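You operate a simulated robot arm through the tools that you are given. There is no shell and no other tool. Be economical: measure what you need, move in short steps, check, and stop when the job is done.

The job below is to be done with a simulated robot arm. You get a single attempt, and the scene is never put back.

Task
Take the brass bush out, set the depth rod to about 10 mm and zero it there.
Fine: go by the read-out, within 1 mm; bush on the blue mat, the other stays put; rod raised at the end. Set down upright: what you pick out.

It is judged by the outcome, as a careful person would: the job done as asked, and still so three seconds after it is handed in. It fails if anything else is knocked over, pushed out of place, dropped, spilled or broken.

Robot
A 6-joint arm with a two-finger parallel gripper, fixed in place. Base frame: the origin is at the foot of the arm, x ahead of it, y to its left, z up. Lengths are in cm, angles in degrees, forces in N, time in s.
With the tool pointing down near the work surface it reaches from about 32 to 70 cm from the base axis. Its first joint turns from -166.0 to 166.0 degrees. Payload 4.1 kg.
The tool frame sits at the grasp point between the pads (the TCP): z along the fingers, y along the line on which they close. The tips reach 2.3 cm beyond it. The gripper opens to 9.4 cm. The fingers are 3.8 cm wide and 1 cm thick; the gripper's body (5.4 by 9.6 cm) begins 3.9 cm behind the TCP.
Orientation is that of the tool frame in the base frame, as a unit quaternion [w, x, y, z]. With the fingers straight down and closing along the base's y, the tool's x points along the base's -x, its y along +y and its z along -z.

Tools
- The arm moves only by the tool nudge_tool. Its arguments are lists of equal length, an entry for each row: "rotation": the turn, a rotation vector about the base's x, y, z in rad, a list of three; "translation": the shift along the base's x, y, z in cm, a list of three; "hand": the finger opening in cm, from 0 to 9.4. In form: {"rotation": [[rx, ry, rz], ...], "translation": [[x, y, z], ...], "hand": [hand, ...]}. A call has 1 to 8 rows; each row shifts and turns the commanded pose from where the row before left it. Each row takes 0.2 s and may step no farther than 5 cm and 8.6 degrees from the row before; otherwise, or with a gripper value out of range, the whole call is refused. A pose out of reach is approached as far as the arm can. The call stops where the force on the tool passes 40 N (or 10 N more than at its start, if that is more) or the arm is blocked; 0.2 s more then pass. The fingers move at their own pace (about 4.5 cm/s each) and stop on an object; they squeeze with about 22 N. The grip force told is the motor's: it shows also when the fingers shut on nothing. Time passes only in rows, and 0.2 s behind the last, so rows that do not move let the fingers close. It gives the time, the measured TCP pose, the force on the tool (base axes), the opening and the grip force at its end, in the units of the frame above (readings bear some noise), with the torque about the TCP (base axes, N m) and any sound that the robot's microphone picked up, and new pictures: "show" is both (left out), scene, wrist or none.
- Cameras (640 x 400 px; columns grow to the right, rows downward): "scene" is fixed at [39.71, -50.73, 164.99]; the picture's right is [0.99, 0.15, 0.00], its down [0.09, -0.61, -0.79] and it looks along [-0.12, 0.78, -0.61] (base axes); focal length 333 px, centre (320, 200). "wrist" rides on the gripper at [8.7, 1.6, -7.4] in the tool frame; the picture's right is [-0.18, 0.98, 0.00], its down [-0.58, -0.11, -0.81] and it looks along [-0.79, -0.15, 0.59] (tool axes); focal length 243 px, centre (320, 200). There is no depth. A picture from a camera that has moved, and an enlarged one, comes with that camera's place and axes in the base frame and with its lens. The place of the scene camera against the robot may be out by one fixed shift of up to 1.2 cm in any direction.
- move_column(by): slides the trunk up (or, below 0, down) by that many cm; the arm rides with it, the base frame stays. It gives what a move gives, with no picture.
- zoom(camera, box): a new picture of the part [left, top, right, bottom] of that camera's present view, enlarged. The clock stands still meanwhile.
- close_job(): hands the job in; it is judged then, once.

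Go step by step. Nothing tells you positions but the pictures and the camera data: compare them with the known pose of the tool, close in by small moves and look again before you grip or let go. The budget is 120 turns and 200 pictures, counting those below and the enlarged ones. Unless the task says otherwise, let go and move clear before handing in, and close with one line.

The tools are called by a JSON object that holds its "method" and its "body". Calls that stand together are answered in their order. nudge_tool: Moves the arm, as the interface text tells. Its arguments: {"type":"object","properties":{"rotation":{"type":"array","items":{"type":"array","items":{"type":"number"}}},"translation":{"type":"array","items":{"type":"array","items":{"type":"number"}}},"hand":{"type":"array","items":{"type":"number"}},"show":{"type":"string","enum":["both","scene","wrist","none"]}},"required":["rotation","translation","hand"]} The other tools are called the same way: move_column (by) slides the trunk up or down; zoom (camera, box) takes an enlarged picture of a part of a camera's view; close_job () hands the job in.

At the start:

```text
time: 0.0
eef_pos: [30.33, 0.26, 105.13]
tool_rot: [0.165, -0.004, 0.986, 0.001]
contact_force: [0.5, 0.0, -0.7]
wrist_torque: [-0.01, -0.02, -0.01]
opening: 9.4
grasp_force: 0.0
trunk travel left (down, up): [-47.2, 11.8]
```

scene: 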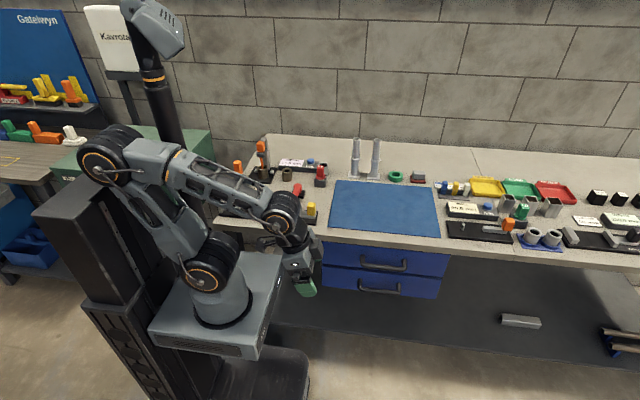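
wrist: 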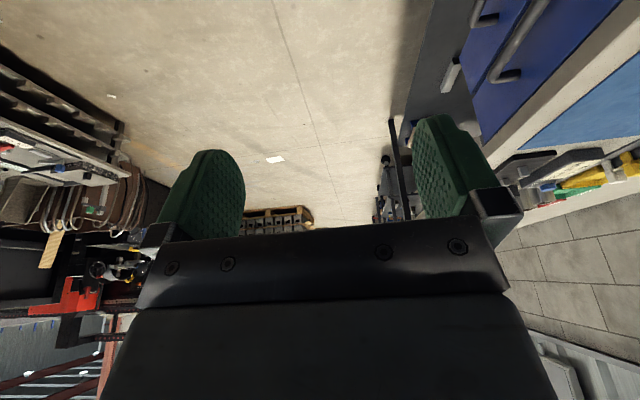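

The arm is folded up over the floor with the bench to its left (+y). I'll look closer at the bench to find the bush and the depth rod.

{"method": "zoom", "body": {"camera": "scene", "box": [215, 130, 335, 230]}}

{"method": "zoom", "body": {"camera": "scene", "box": [420, 160, 580, 260]}}

{"method": "zoom", "body": {"camera": "scene", "box": [520, 170, 640, 260]}}

{"method": "zoom", "body": {"camera": "scene", "box": [320, 130, 440, 205]}}

```text
4.00 times, centred on (275, 180) of scene
camera zoom: at [39.71, -50.73, 164.99], right [0.99, 0.15, 0.0], down [0.09, -0.61, -0.79], along [-0.12, 0.78, -0.61], focal length 1331 px, centre (500, 280)
```

zoom: 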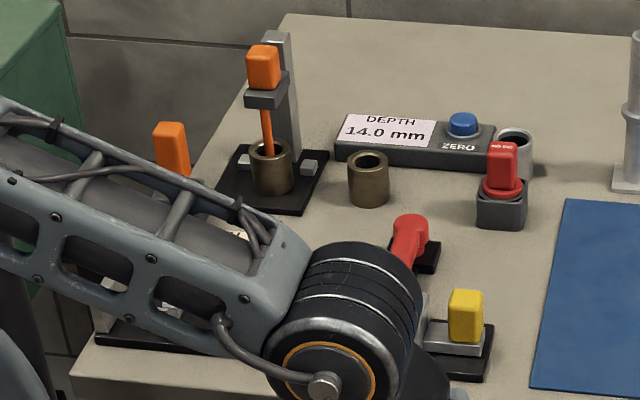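

```text
4.00 times, centred on (500, 210) of scene
camera zoom: at [39.71, -50.73, 164.99], right [0.99, 0.15, 0.0], down [0.09, -0.61, -0.79], along [-0.12, 0.78, -0.61], focal length 1331 px, centre (-400, 160)
```

zoom: 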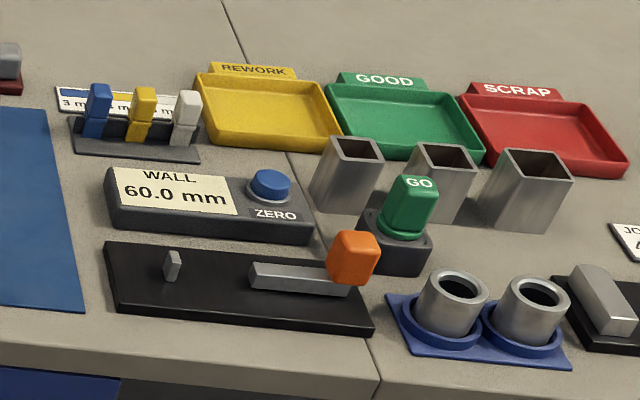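

```text
4.44 times, centred on (580, 215) of scene
camera zoom: at [39.71, -50.73, 164.99], right [0.99, 0.15, 0.0], down [0.09, -0.61, -0.79], along [-0.12, 0.78, -0.61], focal length 1479 px, centre (-836, 133)
```

zoom: 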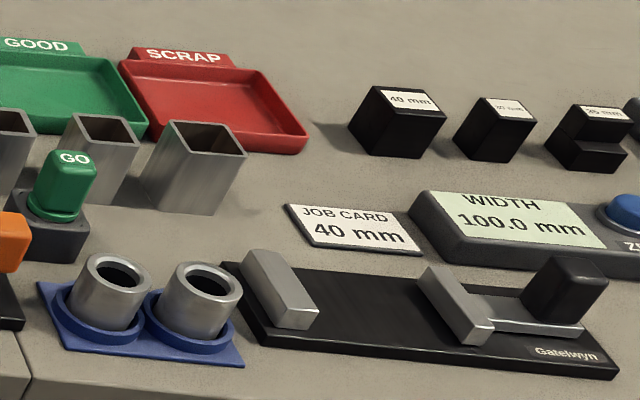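

```text
5.33 times, centred on (380, 168) of scene
camera zoom: at [39.71, -50.73, 164.99], right [0.99, 0.15, 0.0], down [0.09, -0.61, -0.79], along [-0.12, 0.78, -0.61], focal length 1774 px, centre (0, 373)
```

zoom: 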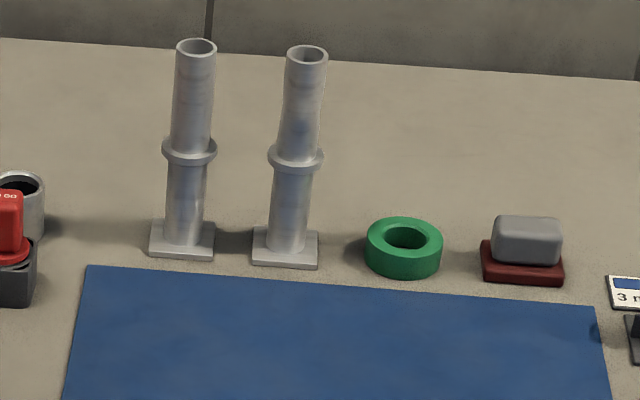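

The gauge is at the bench's left end: a rod with an orange handle standing in a brass bush, a second bush to its right, and a DEPTH read-out with a blue ZERO button. I'll raise the hand and point it straight down, then swing it toward the bench.

{"method": "nudge_tool", "body": {"rotation": [[0, 0.11, 0], [0, 0.11, 0], [0, 0.11, 0], [0, 0, 0.12], [0, 0, 0.12], [0, 0, 0.12], [0, 0, 0.12]], "translation": [[2, 0, 4.5], [2, 0, 4.5], [2, 0, 4], [-0.3, 4.3, 0], [-0.8, 4.3, 0], [-1.3, 4.2, 0], [-1.8, 4.1, 0]], "hand": [9.4, 9.4, 9.4, 9.4, 9.4, 9.4, 9.4]}}

```text
time: 1.6
eef_pos: [32.16, 17.23, 118.05]
tool_rot: [0.0, -0.244, 0.97, 0.001]
contact_force: [0.9, 0.3, -0.1]
wrist_torque: [0.02, -0.06, -0.01]
opening: 9.39
grasp_force: 0.1
trunk travel left (down, up): [-47.2, 11.8]
camera wrist: at [23.77, 14.41, 125.55], right [-0.3, 0.95, 0.0], down [0.56, 0.17, 0.81], along [0.77, 0.24, -0.59], focal length 243 px, centre (320, 200)
```

scene: 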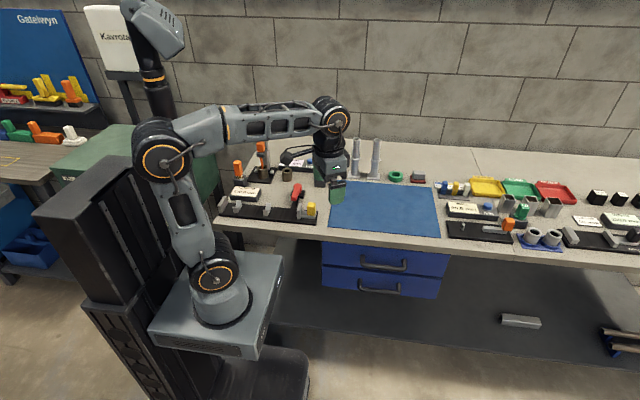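
wrist: 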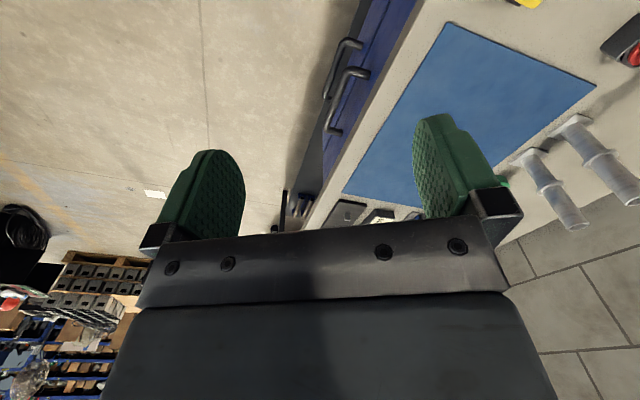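

The bench top comes out near z ≈ 86, with the mat at about x 30–70, y 34–64 and the gauge near (-2, 62). I'll swing round to face the gauge.

{"method": "nudge_tool", "body": {"rotation": [[0, 0, 0.124], [0, 0, 0.124], [0, 0, 0.124], [0, 0, 0.124], [0, 0, 0.124], [0, 0, 0.124], [0, 0, 0.124], [0, 0, 0.124]], "translation": [[-2, 4, 0], [-2.56, 3.83, 0], [-3.12, 3.45, 0], [-3.55, 3.05, 0], [-3.94, 2.6, 0], [-4.26, 2.1, 0], [-4.52, 1.6, 0], [-4.7, 0.95, 0]], "hand": [9.4, 9.4, 9.4, 9.4, 9.4, 9.4, 9.4, 9.4]}}

```text
time: 3.4
eef_pos: [3.55, 38.44, 118.16]
tool_rot: [-0.001, -0.674, 0.738, 0.002]
contact_force: [-0.4, 0.2, 0.3]
wrist_torque: [-0.01, 0.0, -0.01]
opening: 9.41
grasp_force: 0.1
trunk travel left (down, up): [-47.2, 11.8]
camera wrist: at [1.12, 29.85, 125.6], right [-0.96, 0.27, 0.0], down [0.16, 0.57, 0.81], along [0.22, 0.78, -0.59], focal length 243 px, centre (320, 200)
```

scene: 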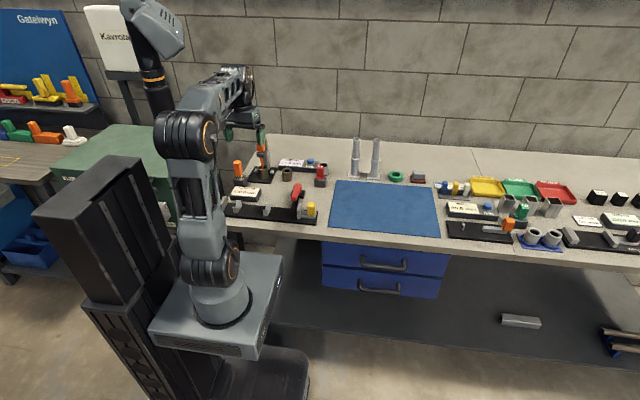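
wrist: 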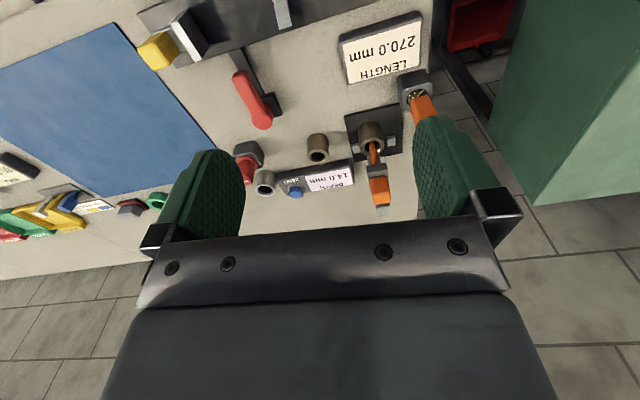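

Good view: I can see the gauge, the second bush, the read-out and another fixture (LENGTH slide) in front. I'll zoom for detail in both cameras.

{"method": "zoom", "body": {"camera": "wrist", "box": [230, 80, 430, 220]}}

{"method": "zoom", "body": {"camera": "scene", "box": [210, 130, 340, 230]}}

{"method": "zoom", "body": {"camera": "scene", "box": [235, 130, 295, 190]}}

```text
2.86 times, centred on (330, 150) of wrist
camera zoom: at [1.12, 29.85, 125.6], right [-0.96, 0.27, 0.0], down [0.16, 0.57, 0.81], along [0.22, 0.78, -0.59], focal length 693 px, centre (291, 343)
```

zoom: 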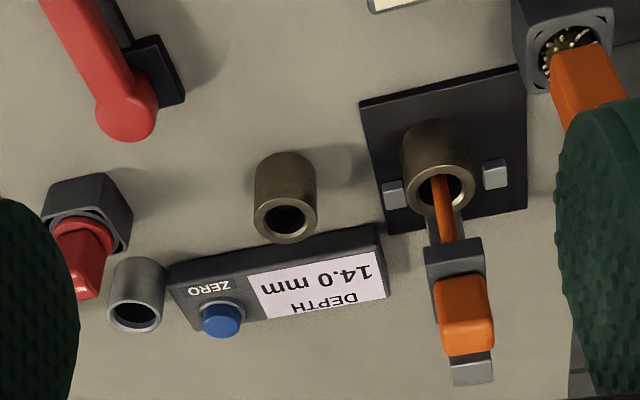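

```text
4.00 times, centred on (275, 180) of scene
camera zoom: at [39.71, -50.73, 164.99], right [0.99, 0.15, 0.0], down [0.09, -0.61, -0.79], along [-0.12, 0.78, -0.61], focal length 1331 px, centre (500, 280)
```

zoom: 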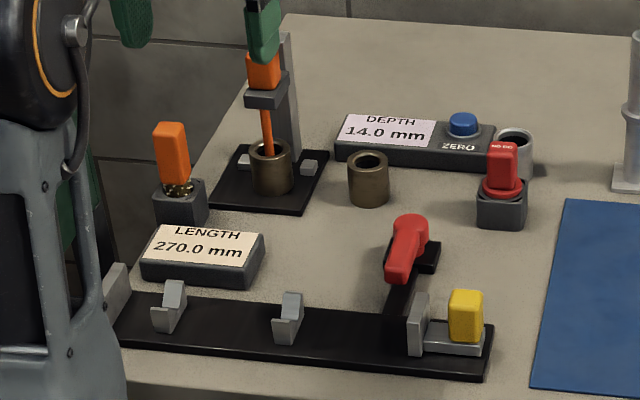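

```text
6.67 times, centred on (265, 160) of scene
camera zoom: at [39.71, -50.73, 164.99], right [0.99, 0.15, 0.0], down [0.09, -0.61, -0.79], along [-0.12, 0.78, -0.61], focal length 2218 px, centre (687, 467)
```

zoom: 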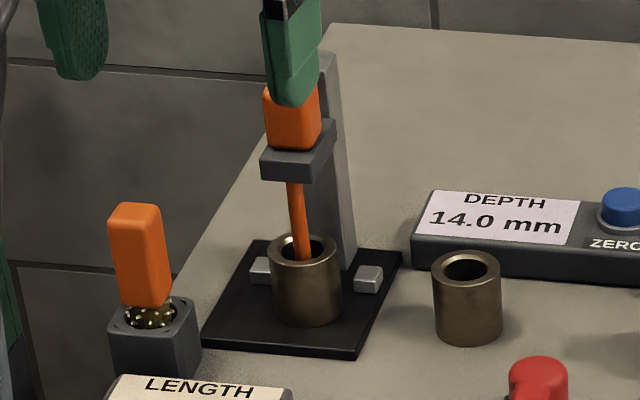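

The rod handle is at about (0, 60.7, 103), with the bush below it near (0, 61). I'll move closer and look again to refine this.

{"method": "nudge_tool", "body": {"rotation": [[0, 0, 0.045], [0, 0, 0.045], [0, 0, 0]], "translation": [[-1.2, 4.0, 0], [-1.2, 4.0, 0], [-1.0, 4.0, 0]], "hand": [6, 6, 6], "show": "wrist"}}

```text
time: 4.2
eef_pos: [0.2, 50.51, 117.93]
tool_rot: [0.0, -0.707, 0.708, 0.002]
contact_force: [-0.9, 0.2, -0.2]
wrist_torque: [0.01, 0.0, -0.01]
opening: 5.99
grasp_force: 0.1
trunk travel left (down, up): [-47.2, 11.8]
camera wrist: at [-1.43, 41.99, 125.38], right [-0.98, 0.18, 0.0], down [0.11, 0.58, 0.81], along [0.15, 0.79, -0.59], focal length 243 px, centre (320, 200)
```

wrist: 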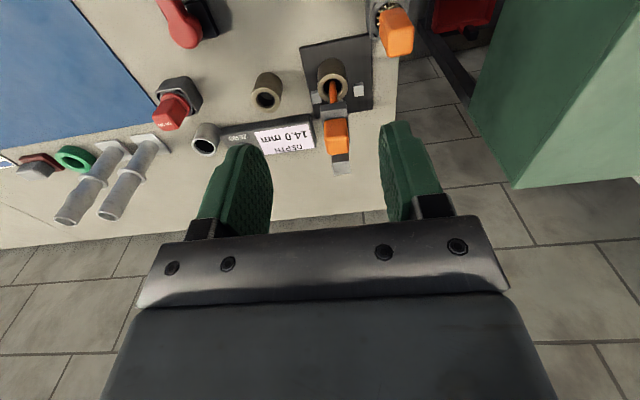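

{"method": "zoom", "body": {"camera": "wrist", "box": [200, 20, 400, 180]}}

{"method": "zoom", "body": {"camera": "scene", "box": [235, 120, 305, 190]}}

```text
2.50 times, centred on (300, 100) of wrist
camera zoom: at [-1.43, 41.99, 125.38], right [-0.98, 0.18, 0.0], down [0.11, 0.58, 0.81], along [0.15, 0.79, -0.59], focal length 606 px, centre (370, 450)
```

zoom: 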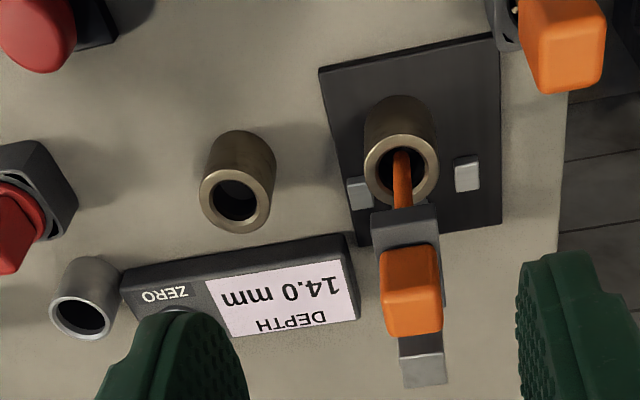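

```text
5.71 times, centred on (270, 155) of scene
camera zoom: at [39.71, -50.73, 164.99], right [0.99, 0.15, 0.0], down [0.09, -0.61, -0.79], along [-0.12, 0.78, -0.61], focal length 1901 px, centre (606, 457)
```

zoom: 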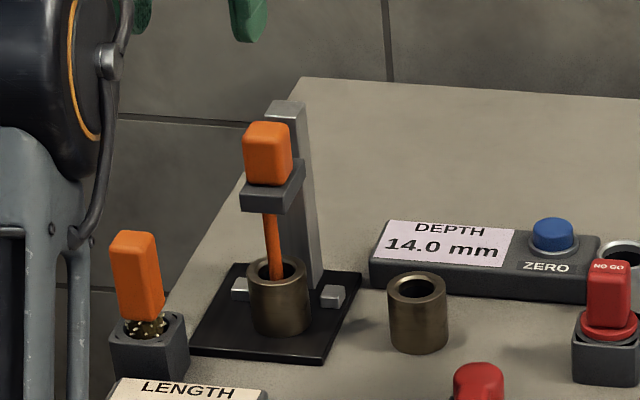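

Two wrist views put the handle at about (0.1, 60.2, 103), roughly 2.6 cm wide. I'll move above it and check before going down.

{"method": "nudge_tool", "body": {"rotation": [[0, 0, 0], [0, 0, 0], [0, 0, 0], [0, 0, 0]], "translation": [[0, 4.9, 0], [0, 4.9, 0], [0, 0, -4], [0, 0, -4]], "hand": [6, 6, 6, 6]}}

```text
time: 5.2
eef_pos: [0.41, 57.42, 109.17]
tool_rot: [0.0, -0.707, 0.707, 0.003]
contact_force: [-1.1, -0.2, -0.9]
wrist_torque: [-0.02, 0.0, -0.01]
opening: 6.0
grasp_force: 0.1
out of reach, approached as far as the arm can: row 2
trunk travel left (down, up): [-47.2, 11.8]
camera wrist: at [-1.06, 48.79, 116.57], right [-0.98, 0.19, 0.0], down [0.11, 0.58, 0.81], along [0.15, 0.79, -0.59], focal length 243 px, centre (320, 200)
```

scene: 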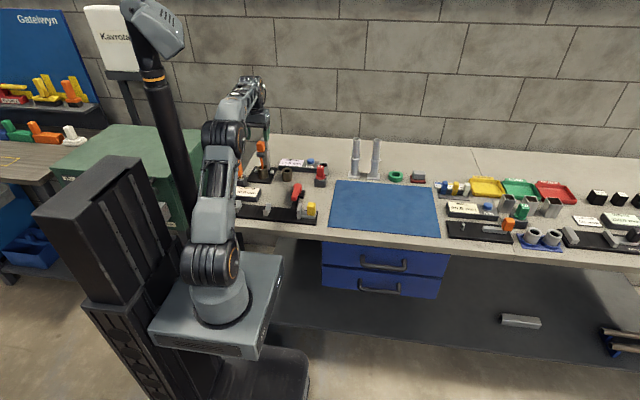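
wrist: 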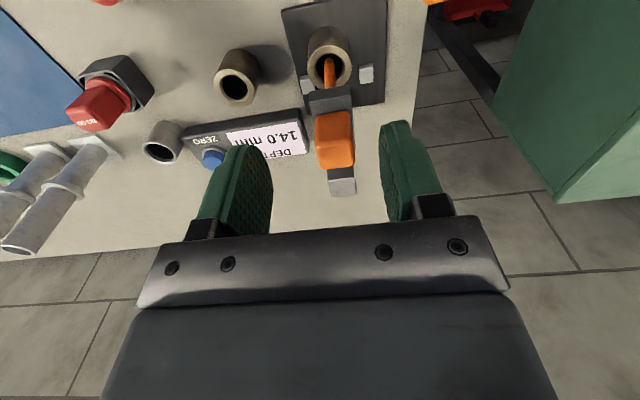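

The reach is short at this height, so I'll raise the trunk to gain room and then come down over the handle.

{"method": "move_column", "body": {"by": 8}}

```text
time: 6.4
eef_pos: [0.45, 57.6, 117.11]
tool_rot: [0.0, -0.706, 0.708, 0.002]
contact_force: [-0.6, -0.2, -0.1]
wrist_torque: [-0.03, -0.01, 0.01]
opening: 6.01
grasp_force: 0.1
trunk travel left (down, up): [-55.2, 3.8]
```

{"method": "nudge_tool", "body": {"rotation": [[0, 0, 0], [0, 0, 0], [0, 0, 0]], "translation": [[-0.2, 1, -3.5], [-0.15, 1, -3.5], [0, 0.7, 0]], "hand": [6, 6, 6], "show": "wrist"}}

```text
time: 7.2
eef_pos: [0.19, 60.28, 110.12]
tool_rot: [0.0, -0.707, 0.708, 0.002]
contact_force: [-0.3, -0.4, -0.7]
wrist_torque: [-0.02, -0.05, -0.02]
opening: 6.0
grasp_force: 0.1
trunk travel left (down, up): [-55.2, 3.8]
camera wrist: at [-1.47, 51.63, 117.6], right [-0.98, 0.19, 0.0], down [0.11, 0.58, 0.81], along [0.15, 0.79, -0.59], focal length 243 px, centre (320, 200)
```

wrist: 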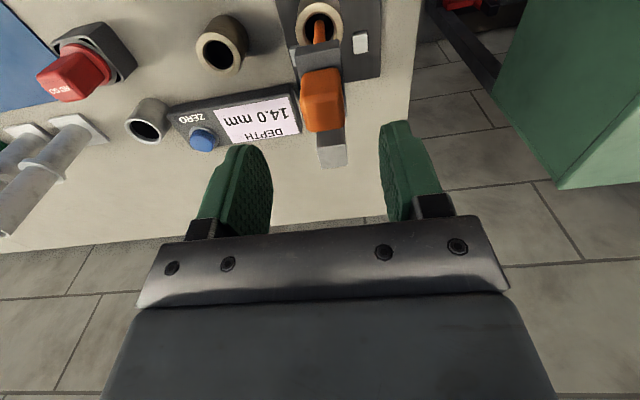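

{"method": "nudge_tool", "body": {"rotation": [[0, 0, 0], [0, 0, 0]], "translation": [[-0.05, 0.3, -3], [0, 0, -2.4]], "hand": [6, 6]}}

{"method": "zoom", "body": {"camera": "scene", "box": [235, 120, 305, 190]}}

```text
time: 7.8
eef_pos: [0.19, 60.63, 104.71]
tool_rot: [0.0, -0.706, 0.708, 0.002]
contact_force: [0.1, 1.0, -0.4]
wrist_torque: [-0.02, -0.02, 0.0]
opening: 6.0
grasp_force: 0.1
trunk travel left (down, up): [-55.2, 3.8]
camera wrist: at [-1.53, 51.84, 112.1], right [-0.98, 0.19, 0.0], down [0.11, 0.58, 0.81], along [0.15, 0.79, -0.59], focal length 243 px, centre (320, 200)
```

scene: 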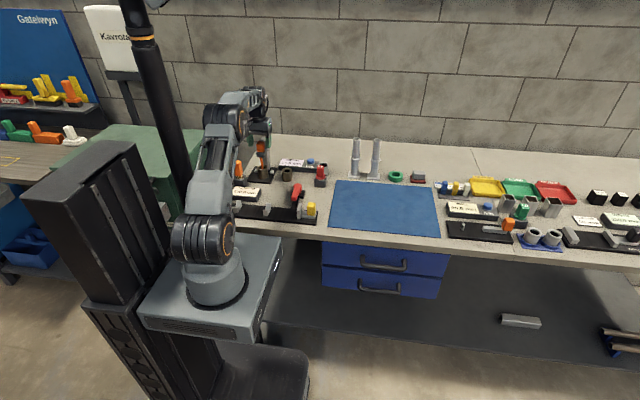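
wrist: 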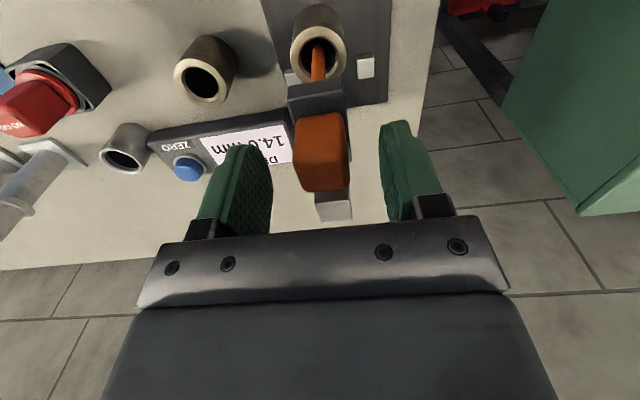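

```text
5.71 times, centred on (270, 155) of scene
camera zoom: at [39.71, -50.73, 164.99], right [0.99, 0.15, 0.0], down [0.09, -0.61, -0.79], along [-0.12, 0.78, -0.61], focal length 1901 px, centre (606, 457)
```

zoom: 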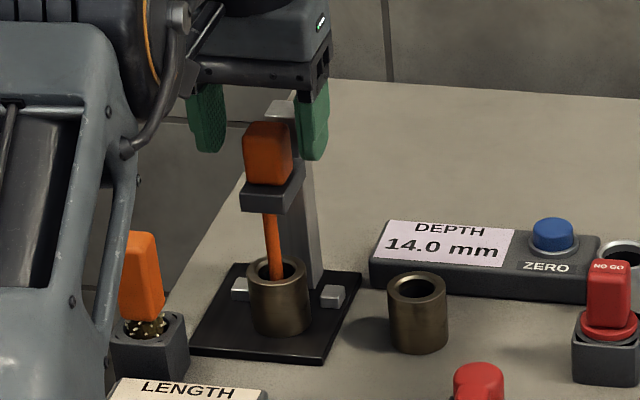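

The fingers straddle the handle, with the tips about halfway down it. I'll lower a little more and close.

{"method": "nudge_tool", "body": {"rotation": [[0, 0, 0], [0, 0, 0], [0, 0, 0], [0, 0, 0], [0, 0, 0]], "translation": [[0, 0, -1.2], [0, 0, 0], [0, 0, 0], [0, 0, 0], [0, 0, 0]], "hand": [6, 3.5, 2, 1.5, 1.5]}}

```text
time: 9.0
eef_pos: [0.11, 60.54, 103.49]
tool_rot: [0.0, -0.707, 0.707, 0.002]
contact_force: [0.0, -0.5, -1.5]
wrist_torque: [0.27, -0.5, 0.41]
opening: 2.81
grasp_force: 44.7
trunk travel left (down, up): [-55.2, 3.8]
camera wrist: at [-1.56, 51.82, 110.94], right [-0.98, 0.18, 0.0], down [0.11, 0.58, 0.81], along [0.15, 0.79, -0.59], focal length 243 px, centre (320, 200)
```

scene: 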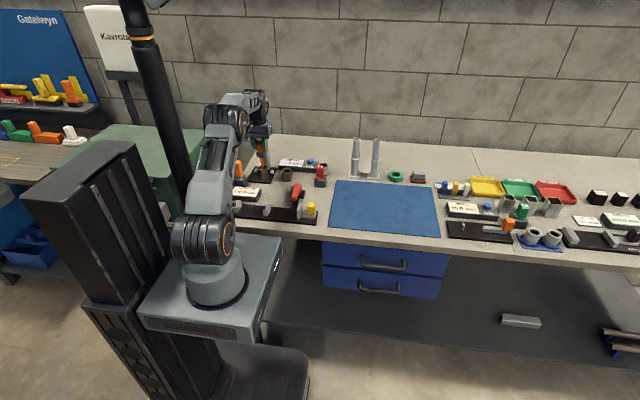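
wrist: 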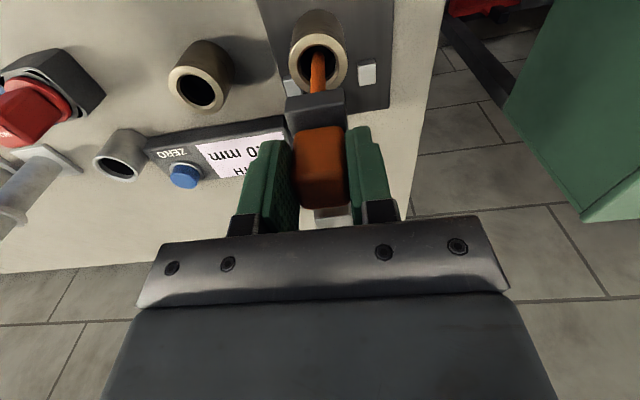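

Gripped at 2.8 cm opening. I'll raise the rod a small amount and watch the read-out.

{"method": "nudge_tool", "body": {"rotation": [[0, 0, 0], [0, 0, 0], [0, 0, 0]], "translation": [[0, 0, 0.4], [0, 0, 0.4], [0, 0, 0.4]], "hand": [1.5, 1.5, 1.5], "show": "none"}}

{"method": "zoom", "body": {"camera": "scene", "box": [235, 120, 335, 190]}}

```text
time: 9.8
eef_pos: [-0.08, 60.57, 104.69]
tool_rot: [0.0, -0.707, 0.707, 0.002]
contact_force: [-2.3, 4.6, -4.1]
wrist_torque: [0.33, -0.67, 0.64]
opening: 2.79
grasp_force: 44.2
trunk travel left (down, up): [-55.2, 3.8]
```

```text
5.71 times, centred on (285, 155) of scene
camera zoom: at [39.71, -50.73, 164.99], right [0.99, 0.15, 0.0], down [0.09, -0.61, -0.79], along [-0.12, 0.78, -0.61], focal length 1901 px, centre (520, 457)
```

zoom: 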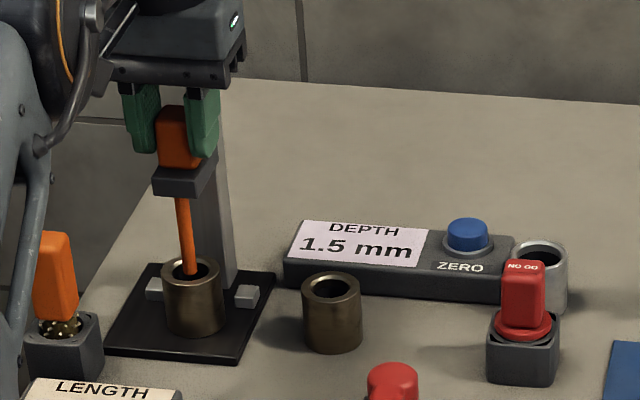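

Raising lowers the reading (14.0 → 1.5 mm). I'll keep raising until the rod is well clear of the bush.

{"method": "nudge_tool", "body": {"rotation": [[0, 0, 0], [0, 0, 0], [0, 0, 0], [0, 0, 0]], "translation": [[0, 0, 0.8], [0, 0, 0.8], [0, 0, 0.8], [0, 0, 0.8]], "hand": [1.5, 1.5, 1.5, 1.5], "show": "none"}}

{"method": "zoom", "body": {"camera": "scene", "box": [235, 120, 335, 190]}}

```text
time: 10.8
eef_pos: [0.05, 60.57, 108.04]
tool_rot: [-0.001, -0.706, 0.708, 0.002]
contact_force: [-3.0, 0.1, -3.1]
wrist_torque: [0.34, -0.32, 0.86]
opening: 2.77
grasp_force: 44.8
trunk travel left (down, up): [-55.2, 3.8]
```

```text
5.71 times, centred on (285, 155) of scene
camera zoom: at [39.71, -50.73, 164.99], right [0.99, 0.15, 0.0], down [0.09, -0.61, -0.79], along [-0.12, 0.78, -0.61], focal length 1901 px, centre (520, 457)
```

zoom: 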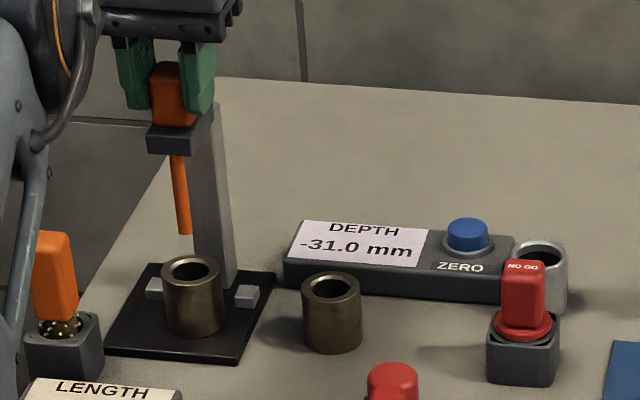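

The rod tip is now about 3 cm above the rim. I'll raise it a bit more for hand clearance, then test whether it holds by itself.

{"method": "nudge_tool", "body": {"rotation": [[0, 0, 0], [0, 0, 0], [0, 0, 0]], "translation": [[0, 0, 0.6], [0, 0, 0.6], [0, 0, 0.3]], "hand": [1.5, 1.5, 1.5], "show": "none"}}

{"method": "zoom", "body": {"camera": "scene", "box": [235, 120, 335, 190]}}

```text
time: 11.6
eef_pos: [0.02, 60.53, 109.04]
tool_rot: [-0.003, -0.706, 0.708, -0.001]
contact_force: [-5.3, -2.5, -31.7]
wrist_torque: [-0.11, -0.34, 0.69]
opening: 2.79
grasp_force: 45.1
trunk travel left (down, up): [-55.2, 3.8]
```

```text
5.71 times, centred on (285, 155) of scene
camera zoom: at [39.71, -50.73, 164.99], right [0.99, 0.15, 0.0], down [0.09, -0.61, -0.79], along [-0.12, 0.78, -0.61], focal length 1901 px, centre (520, 457)
```

zoom: 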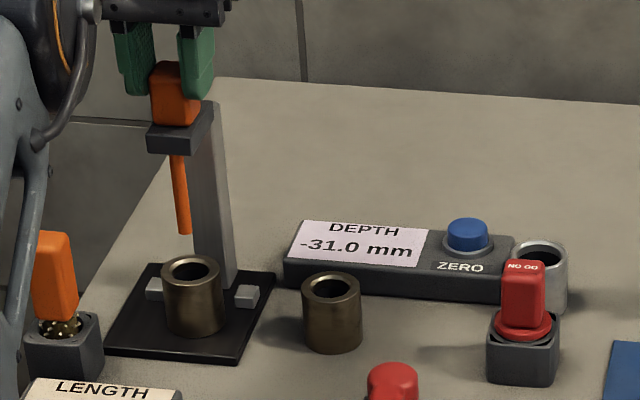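

That's the top stop (-31.0). I'll ease off the tension and release to see if it stays.

{"method": "nudge_tool", "body": {"rotation": [[0, 0, 0], [0, 0, 0], [0, 0, 0], [0, 0, 0]], "translation": [[0, 0, -1.0], [0, 0, 0], [0, 0, 0], [0, 0, 0]], "hand": [1.5, 3.2, 4.5, 6], "show": "none"}}

{"method": "zoom", "body": {"camera": "scene", "box": [235, 120, 335, 190]}}

```text
time: 12.6
eef_pos: [0.2, 60.6, 108.35]
tool_rot: [0.0, -0.707, 0.708, 0.002]
contact_force: [-0.3, 0.4, 0.0]
wrist_torque: [0.01, 0.0, 0.0]
opening: 5.99
grasp_force: 0.0
trunk travel left (down, up): [-55.2, 3.8]
```

```text
5.71 times, centred on (285, 155) of scene
camera zoom: at [39.71, -50.73, 164.99], right [0.99, 0.15, 0.0], down [0.09, -0.61, -0.79], along [-0.12, 0.78, -0.61], focal length 1901 px, centre (520, 457)
```

zoom: 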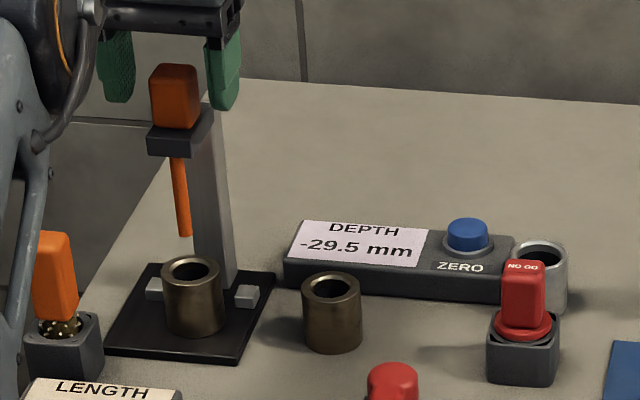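

The rod holds at -29.5. I'll lift off, back away and tilt the hand forward to reach the bush from the front, under the rod.

{"method": "nudge_tool", "body": {"rotation": [[0, 0, 0], [0, 0, 0], [0, 0, 0], [0.1, 0, 0], [0.1, 0, 0], [0.1, 0, 0], [0.1, 0, 0], [0.1, 0, 0]], "translation": [[0, 0, 3.5], [0, 0, 2], [0, -4, 0], [0, -4, 0], [0, -4, -1], [0, -2, -3], [0, 0, -4], [0, 0, -4]], "hand": [6, 6, 6, 6, 7, 8, 8, 8]}}

```text
time: 14.4
eef_pos: [0.06, 46.5, 102.0]
tool_rot: [-0.174, 0.685, -0.685, -0.177]
contact_force: [0.4, -0.3, 0.4]
wrist_torque: [-0.01, 0.01, 0.0]
opening: 8.01
grasp_force: 0.0
trunk travel left (down, up): [-55.2, 3.8]
camera wrist: at [-1.47, 35.33, 104.41], right [-0.98, 0.16, 0.09], down [0.11, 0.12, 0.99], along [0.15, 0.98, -0.14], focal length 243 px, centre (320, 200)
```

scene: 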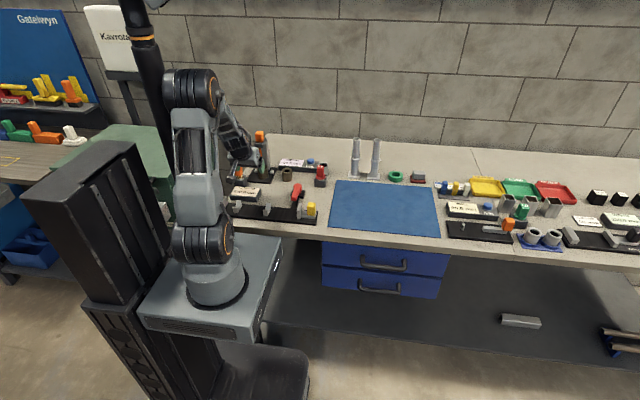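
wrist: 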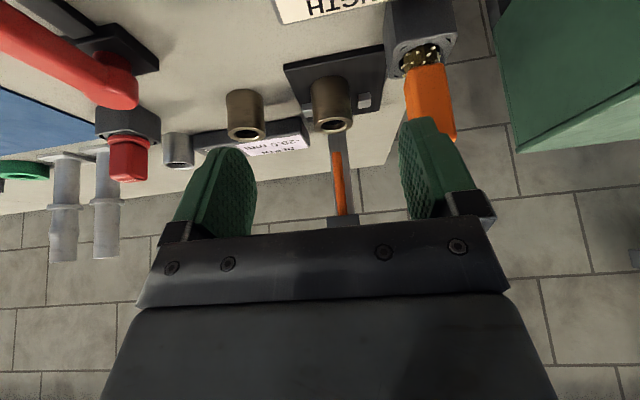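

From this view the rim is at about (0.25, 60.5, 92.6), the bush is about 4.3 cm wide and 5 cm tall, and the plate is near 87.6. I'll approach partway and check.

{"method": "nudge_tool", "body": {"rotation": [[0.04, 0, 0], [0.04, 0, 0]], "translation": [[0.1, 4.2, -2.3], [0.1, 4.2, -2.3]], "hand": [7, 7]}}

{"method": "zoom", "body": {"camera": "scene", "box": [225, 120, 325, 200]}}

```text
time: 15.0
eef_pos: [0.23, 54.99, 97.5]
tool_rot: [0.202, -0.676, 0.678, 0.205]
contact_force: [0.5, -0.2, -0.8]
wrist_torque: [-0.01, 0.02, 0.0]
opening: 7.01
grasp_force: 0.0
trunk travel left (down, up): [-55.2, 3.8]
camera wrist: at [-1.37, 43.59, 98.87], right [-0.98, 0.15, 0.11], down [0.11, 0.04, 0.99], along [0.15, 0.99, -0.06], focal length 243 px, centre (320, 200)
```

scene: 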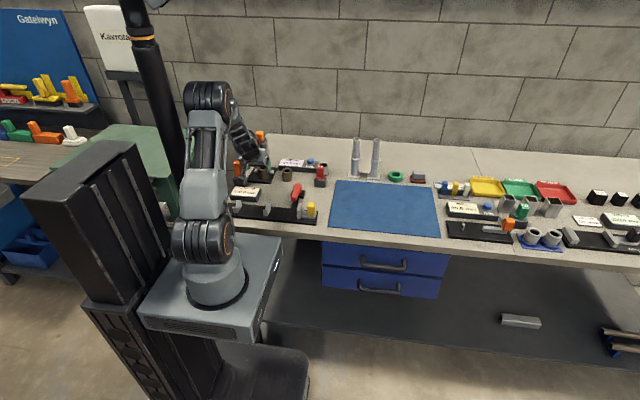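
wrist: 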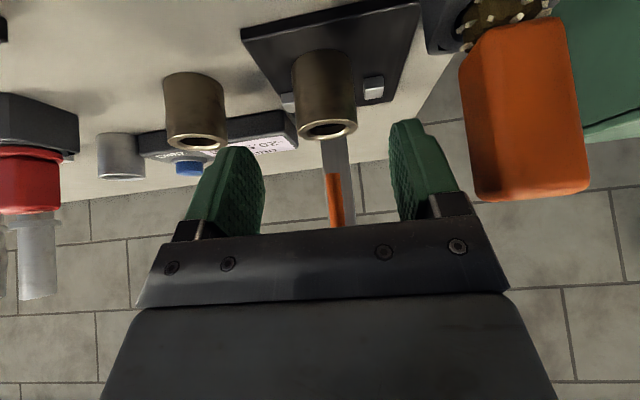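

```text
5.00 times, centred on (275, 160) of scene
camera zoom: at [39.71, -50.73, 164.99], right [0.99, 0.15, 0.0], down [0.09, -0.61, -0.79], along [-0.12, 0.78, -0.61], focal length 1664 px, centre (545, 400)
```

zoom: 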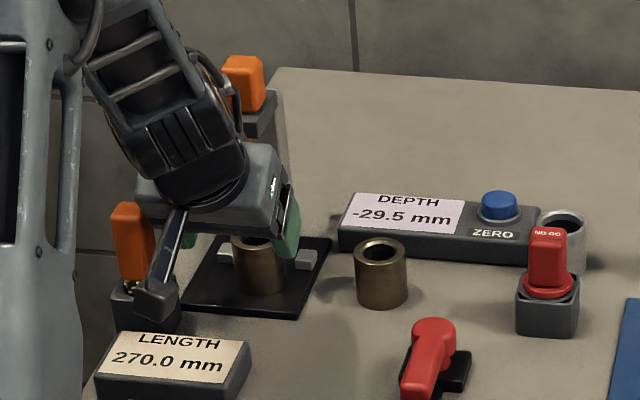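

The bush is centred between the fingers. I'll go in along the tool direction, stopping just short of the hanging rod.

{"method": "nudge_tool", "body": {"rotation": [[0, 0, 0], [0, 0, 0], [0, 0, 0]], "translation": [[0, 1.4, -2.2], [0, 1.4, -2.2], [0, 1.1, -1.3]], "hand": [7, 7, 7]}}

{"method": "zoom", "body": {"camera": "scene", "box": [225, 120, 325, 200]}}

```text
time: 15.9
eef_pos: [0.39, 58.11, 91.86]
tool_rot: [-0.201, 0.678, -0.678, -0.202]
contact_force: [2.4, -34.0, 16.9]
wrist_torque: [2.7, -0.31, 0.59]
opening: 6.97
grasp_force: 0.1
trunk travel left (down, up): [-55.2, 3.8]
stopped in row 3: the force on the tool passed its limit at 48 N (the readings are from after the stop); the commanded pose is now the measured one
camera wrist: at [-1.26, 46.66, 93.29], right [-0.98, 0.15, 0.1], down [0.11, 0.05, 0.99], along [0.15, 0.99, -0.06], focal length 243 px, centre (320, 200)
```

scene: 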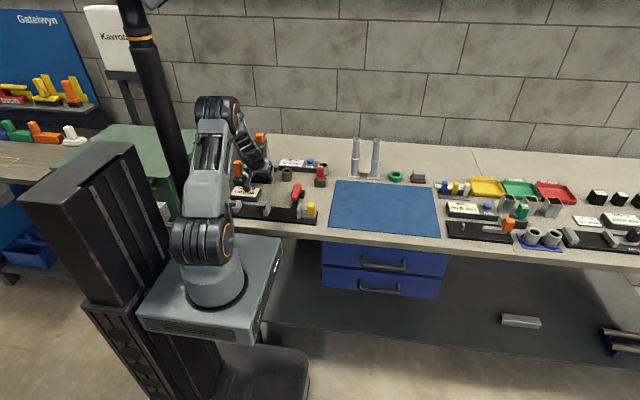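
wrist: 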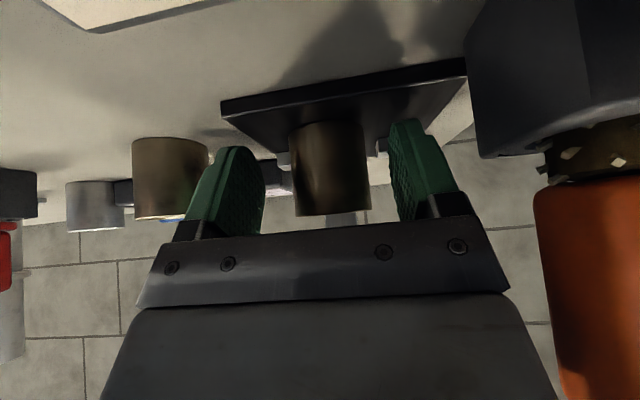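

```text
5.00 times, centred on (275, 160) of scene
camera zoom: at [39.71, -50.73, 164.99], right [0.99, 0.15, 0.0], down [0.09, -0.61, -0.79], along [-0.12, 0.78, -0.61], focal length 1664 px, centre (545, 400)
```

zoom: 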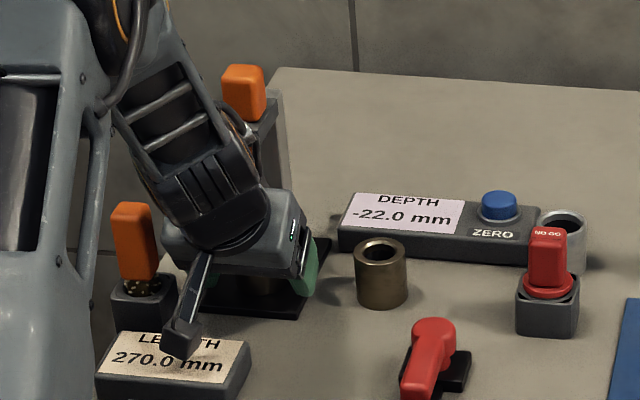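

The palm brushed the hanging rod and moved it slightly (now -22.0), while the bush is still upright. I'll back off and come in from the front-right with a steeper tilt, so the palm stays clear of the rod and the camera arm stays clear of the LENGTH box.

{"method": "nudge_tool", "body": {"rotation": [[0, 0, 0], [0, 0, 0], [0, 0, 0], [0, 0, 0.13], [0, 0, 0.13], [0, 0, 0.13], [0, 0, 0.13]], "translation": [[-0.1, -0.7, 0.1], [0, -1.2, 2.5], [0, -1.2, 3.0], [0.65, 0.1, 0], [0.65, 0.2, 0], [0.65, 0.2, 0], [0.6, 0.2, 0]], "hand": [7, 7, 7, 7, 7, 7, 7]}}

{"method": "zoom", "body": {"camera": "scene", "box": [225, 120, 325, 200]}}

```text
time: 17.5
eef_pos: [2.76, 56.17, 97.03]
tool_rot: [-0.147, 0.816, -0.507, -0.236]
contact_force: [0.1, 0.0, -0.4]
wrist_torque: [0.01, 0.01, -0.01]
opening: 7.02
grasp_force: 0.0
out of reach, approached as far as the arm can: row 5
trunk travel left (down, up): [-55.2, 3.8]
camera wrist: at [6.37, 45.23, 98.75], right [-0.95, -0.3, 0.1], down [0.07, 0.1, 0.99], along [-0.31, 0.95, -0.08], focal length 243 px, centre (320, 200)
```

scene: 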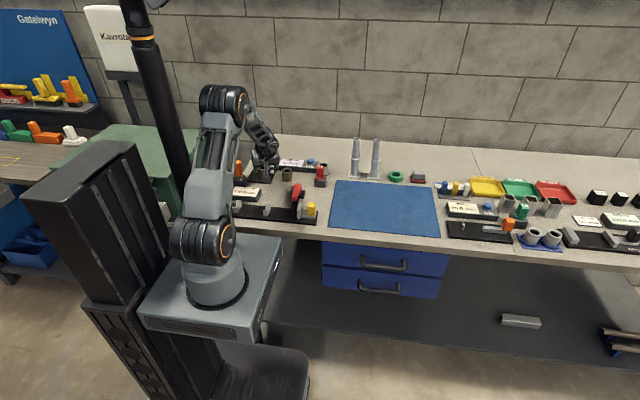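
wrist: 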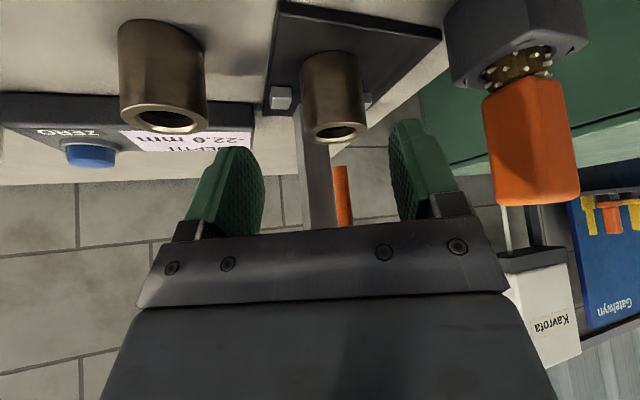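

```text
5.00 times, centred on (275, 160) of scene
camera zoom: at [39.71, -50.73, 164.99], right [0.99, 0.15, 0.0], down [0.09, -0.61, -0.79], along [-0.12, 0.78, -0.61], focal length 1664 px, centre (545, 400)
```

zoom: 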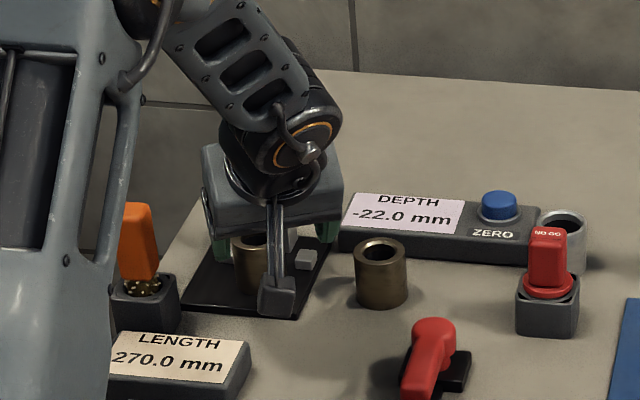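

The contact point suggests the flange behind the palm is wider than I allowed, so I'll tilt to about 45° at a standoff and line up on the bush axis.

{"method": "nudge_tool", "body": {"rotation": [[0.1, 0.0497, 0], [0.1, 0.0497, 0], [0, 0, 0]], "translation": [[-0.2, -0.3, 0], [-0.26, -0.24, 0], [0, 0, -1.5]], "hand": [7, 7, 7]}}

{"method": "zoom", "body": {"camera": "scene", "box": [225, 120, 325, 200]}}

```text
time: 18.3
eef_pos: [2.32, 55.69, 95.51]
tool_rot: [-0.202, 0.785, -0.486, -0.326]
contact_force: [0.3, 0.4, 0.8]
wrist_torque: [0.02, 0.02, 0.01]
opening: 7.0
grasp_force: 0.1
trunk travel left (down, up): [-55.2, 3.8]
camera wrist: at [5.96, 44.64, 94.67], right [-0.94, -0.32, 0.13], down [0.17, -0.1, 0.98], along [-0.3, 0.94, 0.14], focal length 243 px, centre (320, 200)
```

scene: 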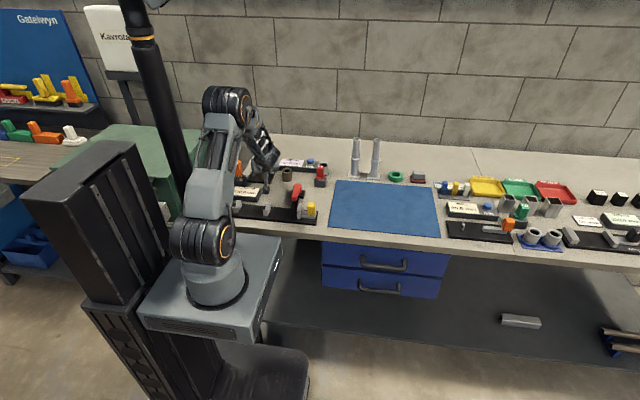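
wrist: 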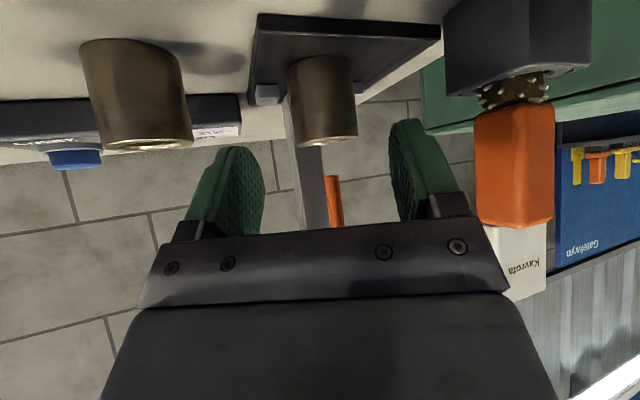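

```text
5.00 times, centred on (275, 160) of scene
camera zoom: at [39.71, -50.73, 164.99], right [0.99, 0.15, 0.0], down [0.09, -0.61, -0.79], along [-0.12, 0.78, -0.61], focal length 1664 px, centre (545, 400)
```

zoom: 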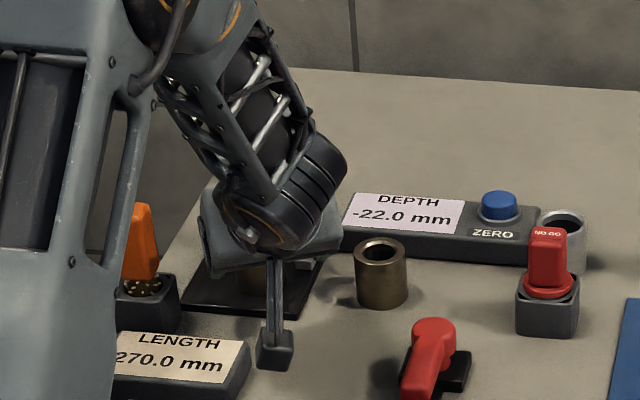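

Well centred laterally (bush axis ≈ (0, 60.2), rim ≈ 93). I'll advance along the tool axis in small steps.

{"method": "nudge_tool", "body": {"rotation": [[0, 0, 0], [0, 0, 0], [0, 0, 0]], "translation": [[-0.5, 1.0, -1.3], [-0.5, 1.0, -1.3], [-0.4, 0.8, -1.2]], "hand": [7, 7, 7]}}

{"method": "zoom", "body": {"camera": "scene", "box": [225, 120, 325, 200]}}

```text
time: 19.1
eef_pos: [0.82, 58.26, 91.87]
tool_rot: [-0.202, 0.785, -0.486, -0.327]
contact_force: [-0.4, 0.6, -0.2]
wrist_torque: [0.0, -0.02, 0.02]
opening: 7.01
grasp_force: 0.1
trunk travel left (down, up): [-55.2, 3.8]
camera wrist: at [4.45, 47.34, 90.98], right [-0.94, -0.32, 0.13], down [0.17, -0.1, 0.98], along [-0.3, 0.94, 0.14], focal length 243 px, centre (320, 200)
```

scene: 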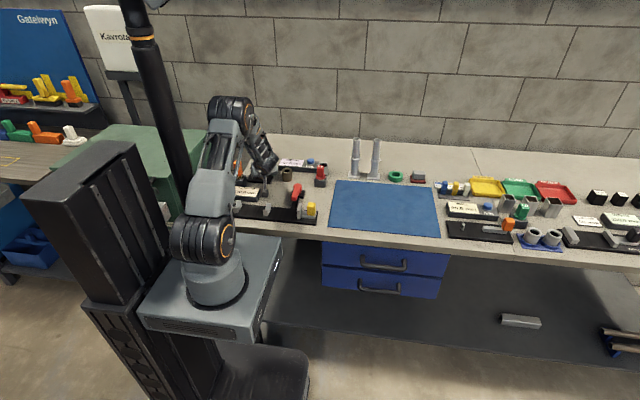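
wrist: 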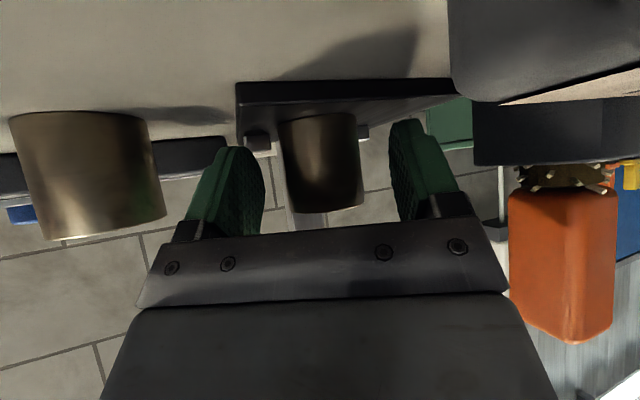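

```text
5.00 times, centred on (275, 160) of scene
camera zoom: at [39.71, -50.73, 164.99], right [0.99, 0.15, 0.0], down [0.09, -0.61, -0.79], along [-0.12, 0.78, -0.61], focal length 1664 px, centre (545, 400)
```

zoom: 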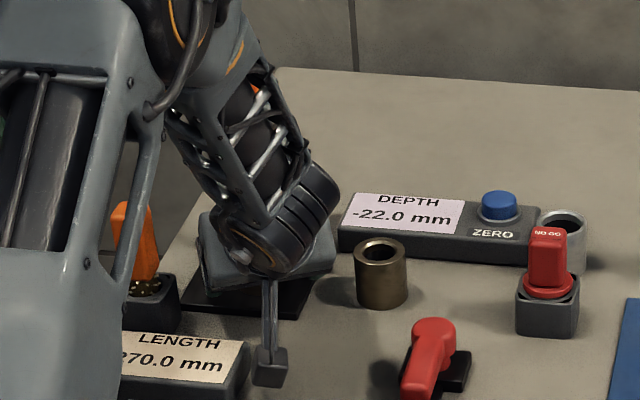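

{"method": "nudge_tool", "body": {"rotation": [[0, 0, 0], [0, 0, 0]], "translation": [[-0.2, 0.35, -0.3], [-0.15, 0.35, -0.2]], "hand": [7, 7], "show": "wrist"}}

```text
time: 19.9
eef_pos: [0.48, 59.11, 91.8]
tool_rot: [-0.205, 0.784, -0.484, -0.33]
contact_force: [7.7, -11.4, 18.1]
wrist_torque: [-0.59, 0.39, 0.5]
opening: 6.93
grasp_force: 0.0
trunk travel left (down, up): [-55.2, 3.8]
stopped in row 2: the force on the tool passed its limit at 51 N (the readings are from after the stop); the commanded pose is now the measured one
camera wrist: at [4.1, 48.08, 90.8], right [-0.94, -0.32, 0.13], down [0.17, -0.1, 0.98], along [-0.3, 0.94, 0.15], focal length 243 px, centre (320, 200)
```

wrist: 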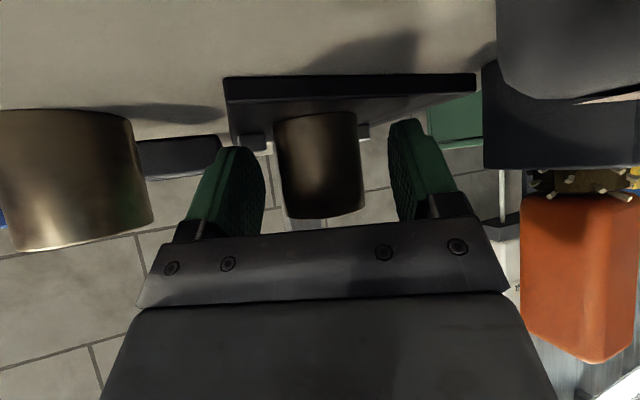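

The fingertips' lower corners have touched the base plate, so it sits near z ≈ 88.8. The hand is placed right for the grip; I'll lift slightly and close on the bush.

{"method": "nudge_tool", "body": {"rotation": [[0, 0, 0], [0, 0, 0], [0, 0, 0], [0, 0, 0], [0, 0, 0]], "translation": [[0, 0, 0.3], [0, 0, 0], [0, 0, 0], [0, 0, 0], [0, 0, 0]], "hand": [7, 5.5, 4.2, 3.2, 3.2]}}

{"method": "zoom", "body": {"camera": "scene", "box": [225, 120, 325, 200]}}

```text
time: 21.1
eef_pos: [0.44, 59.16, 91.78]
tool_rot: [-0.203, 0.785, -0.486, -0.327]
contact_force: [1.4, 1.2, 1.6]
wrist_torque: [0.03, 0.02, 0.0]
opening: 4.11
grasp_force: 22.1
trunk travel left (down, up): [-55.2, 3.8]
camera wrist: at [4.11, 48.17, 90.86], right [-0.94, -0.32, 0.13], down [0.17, -0.1, 0.98], along [-0.3, 0.94, 0.15], focal length 243 px, centre (320, 200)
```

scene: 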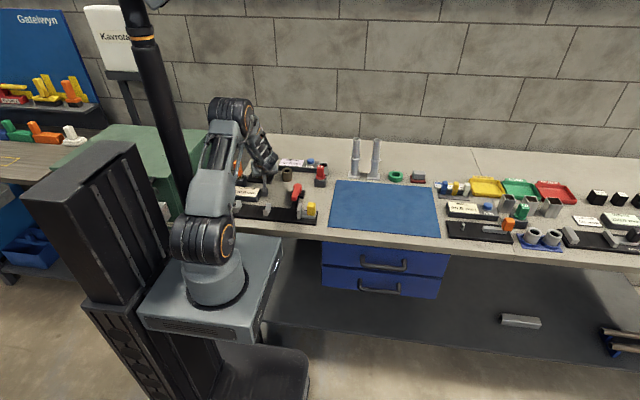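
wrist: 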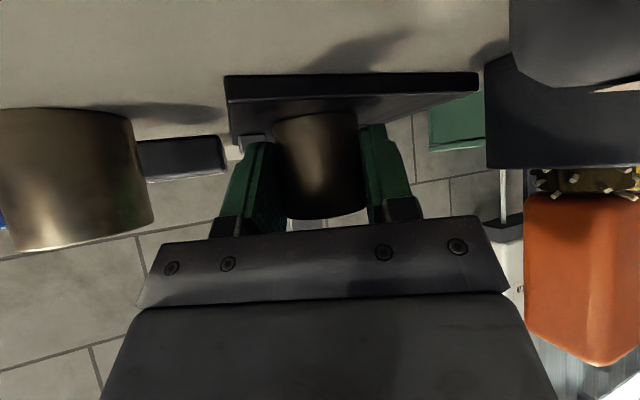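

```text
5.00 times, centred on (275, 160) of scene
camera zoom: at [39.71, -50.73, 164.99], right [0.99, 0.15, 0.0], down [0.09, -0.61, -0.79], along [-0.12, 0.78, -0.61], focal length 1664 px, centre (545, 400)
```

zoom: 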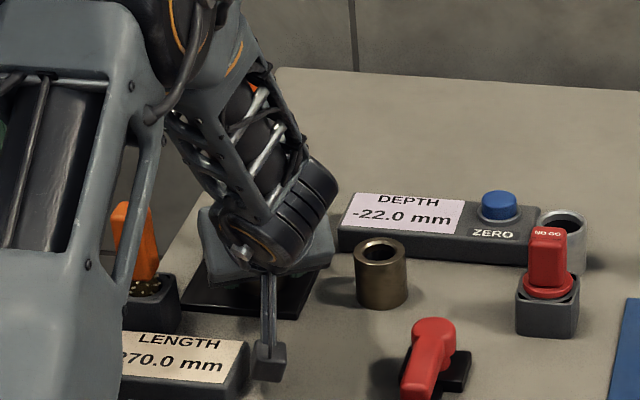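

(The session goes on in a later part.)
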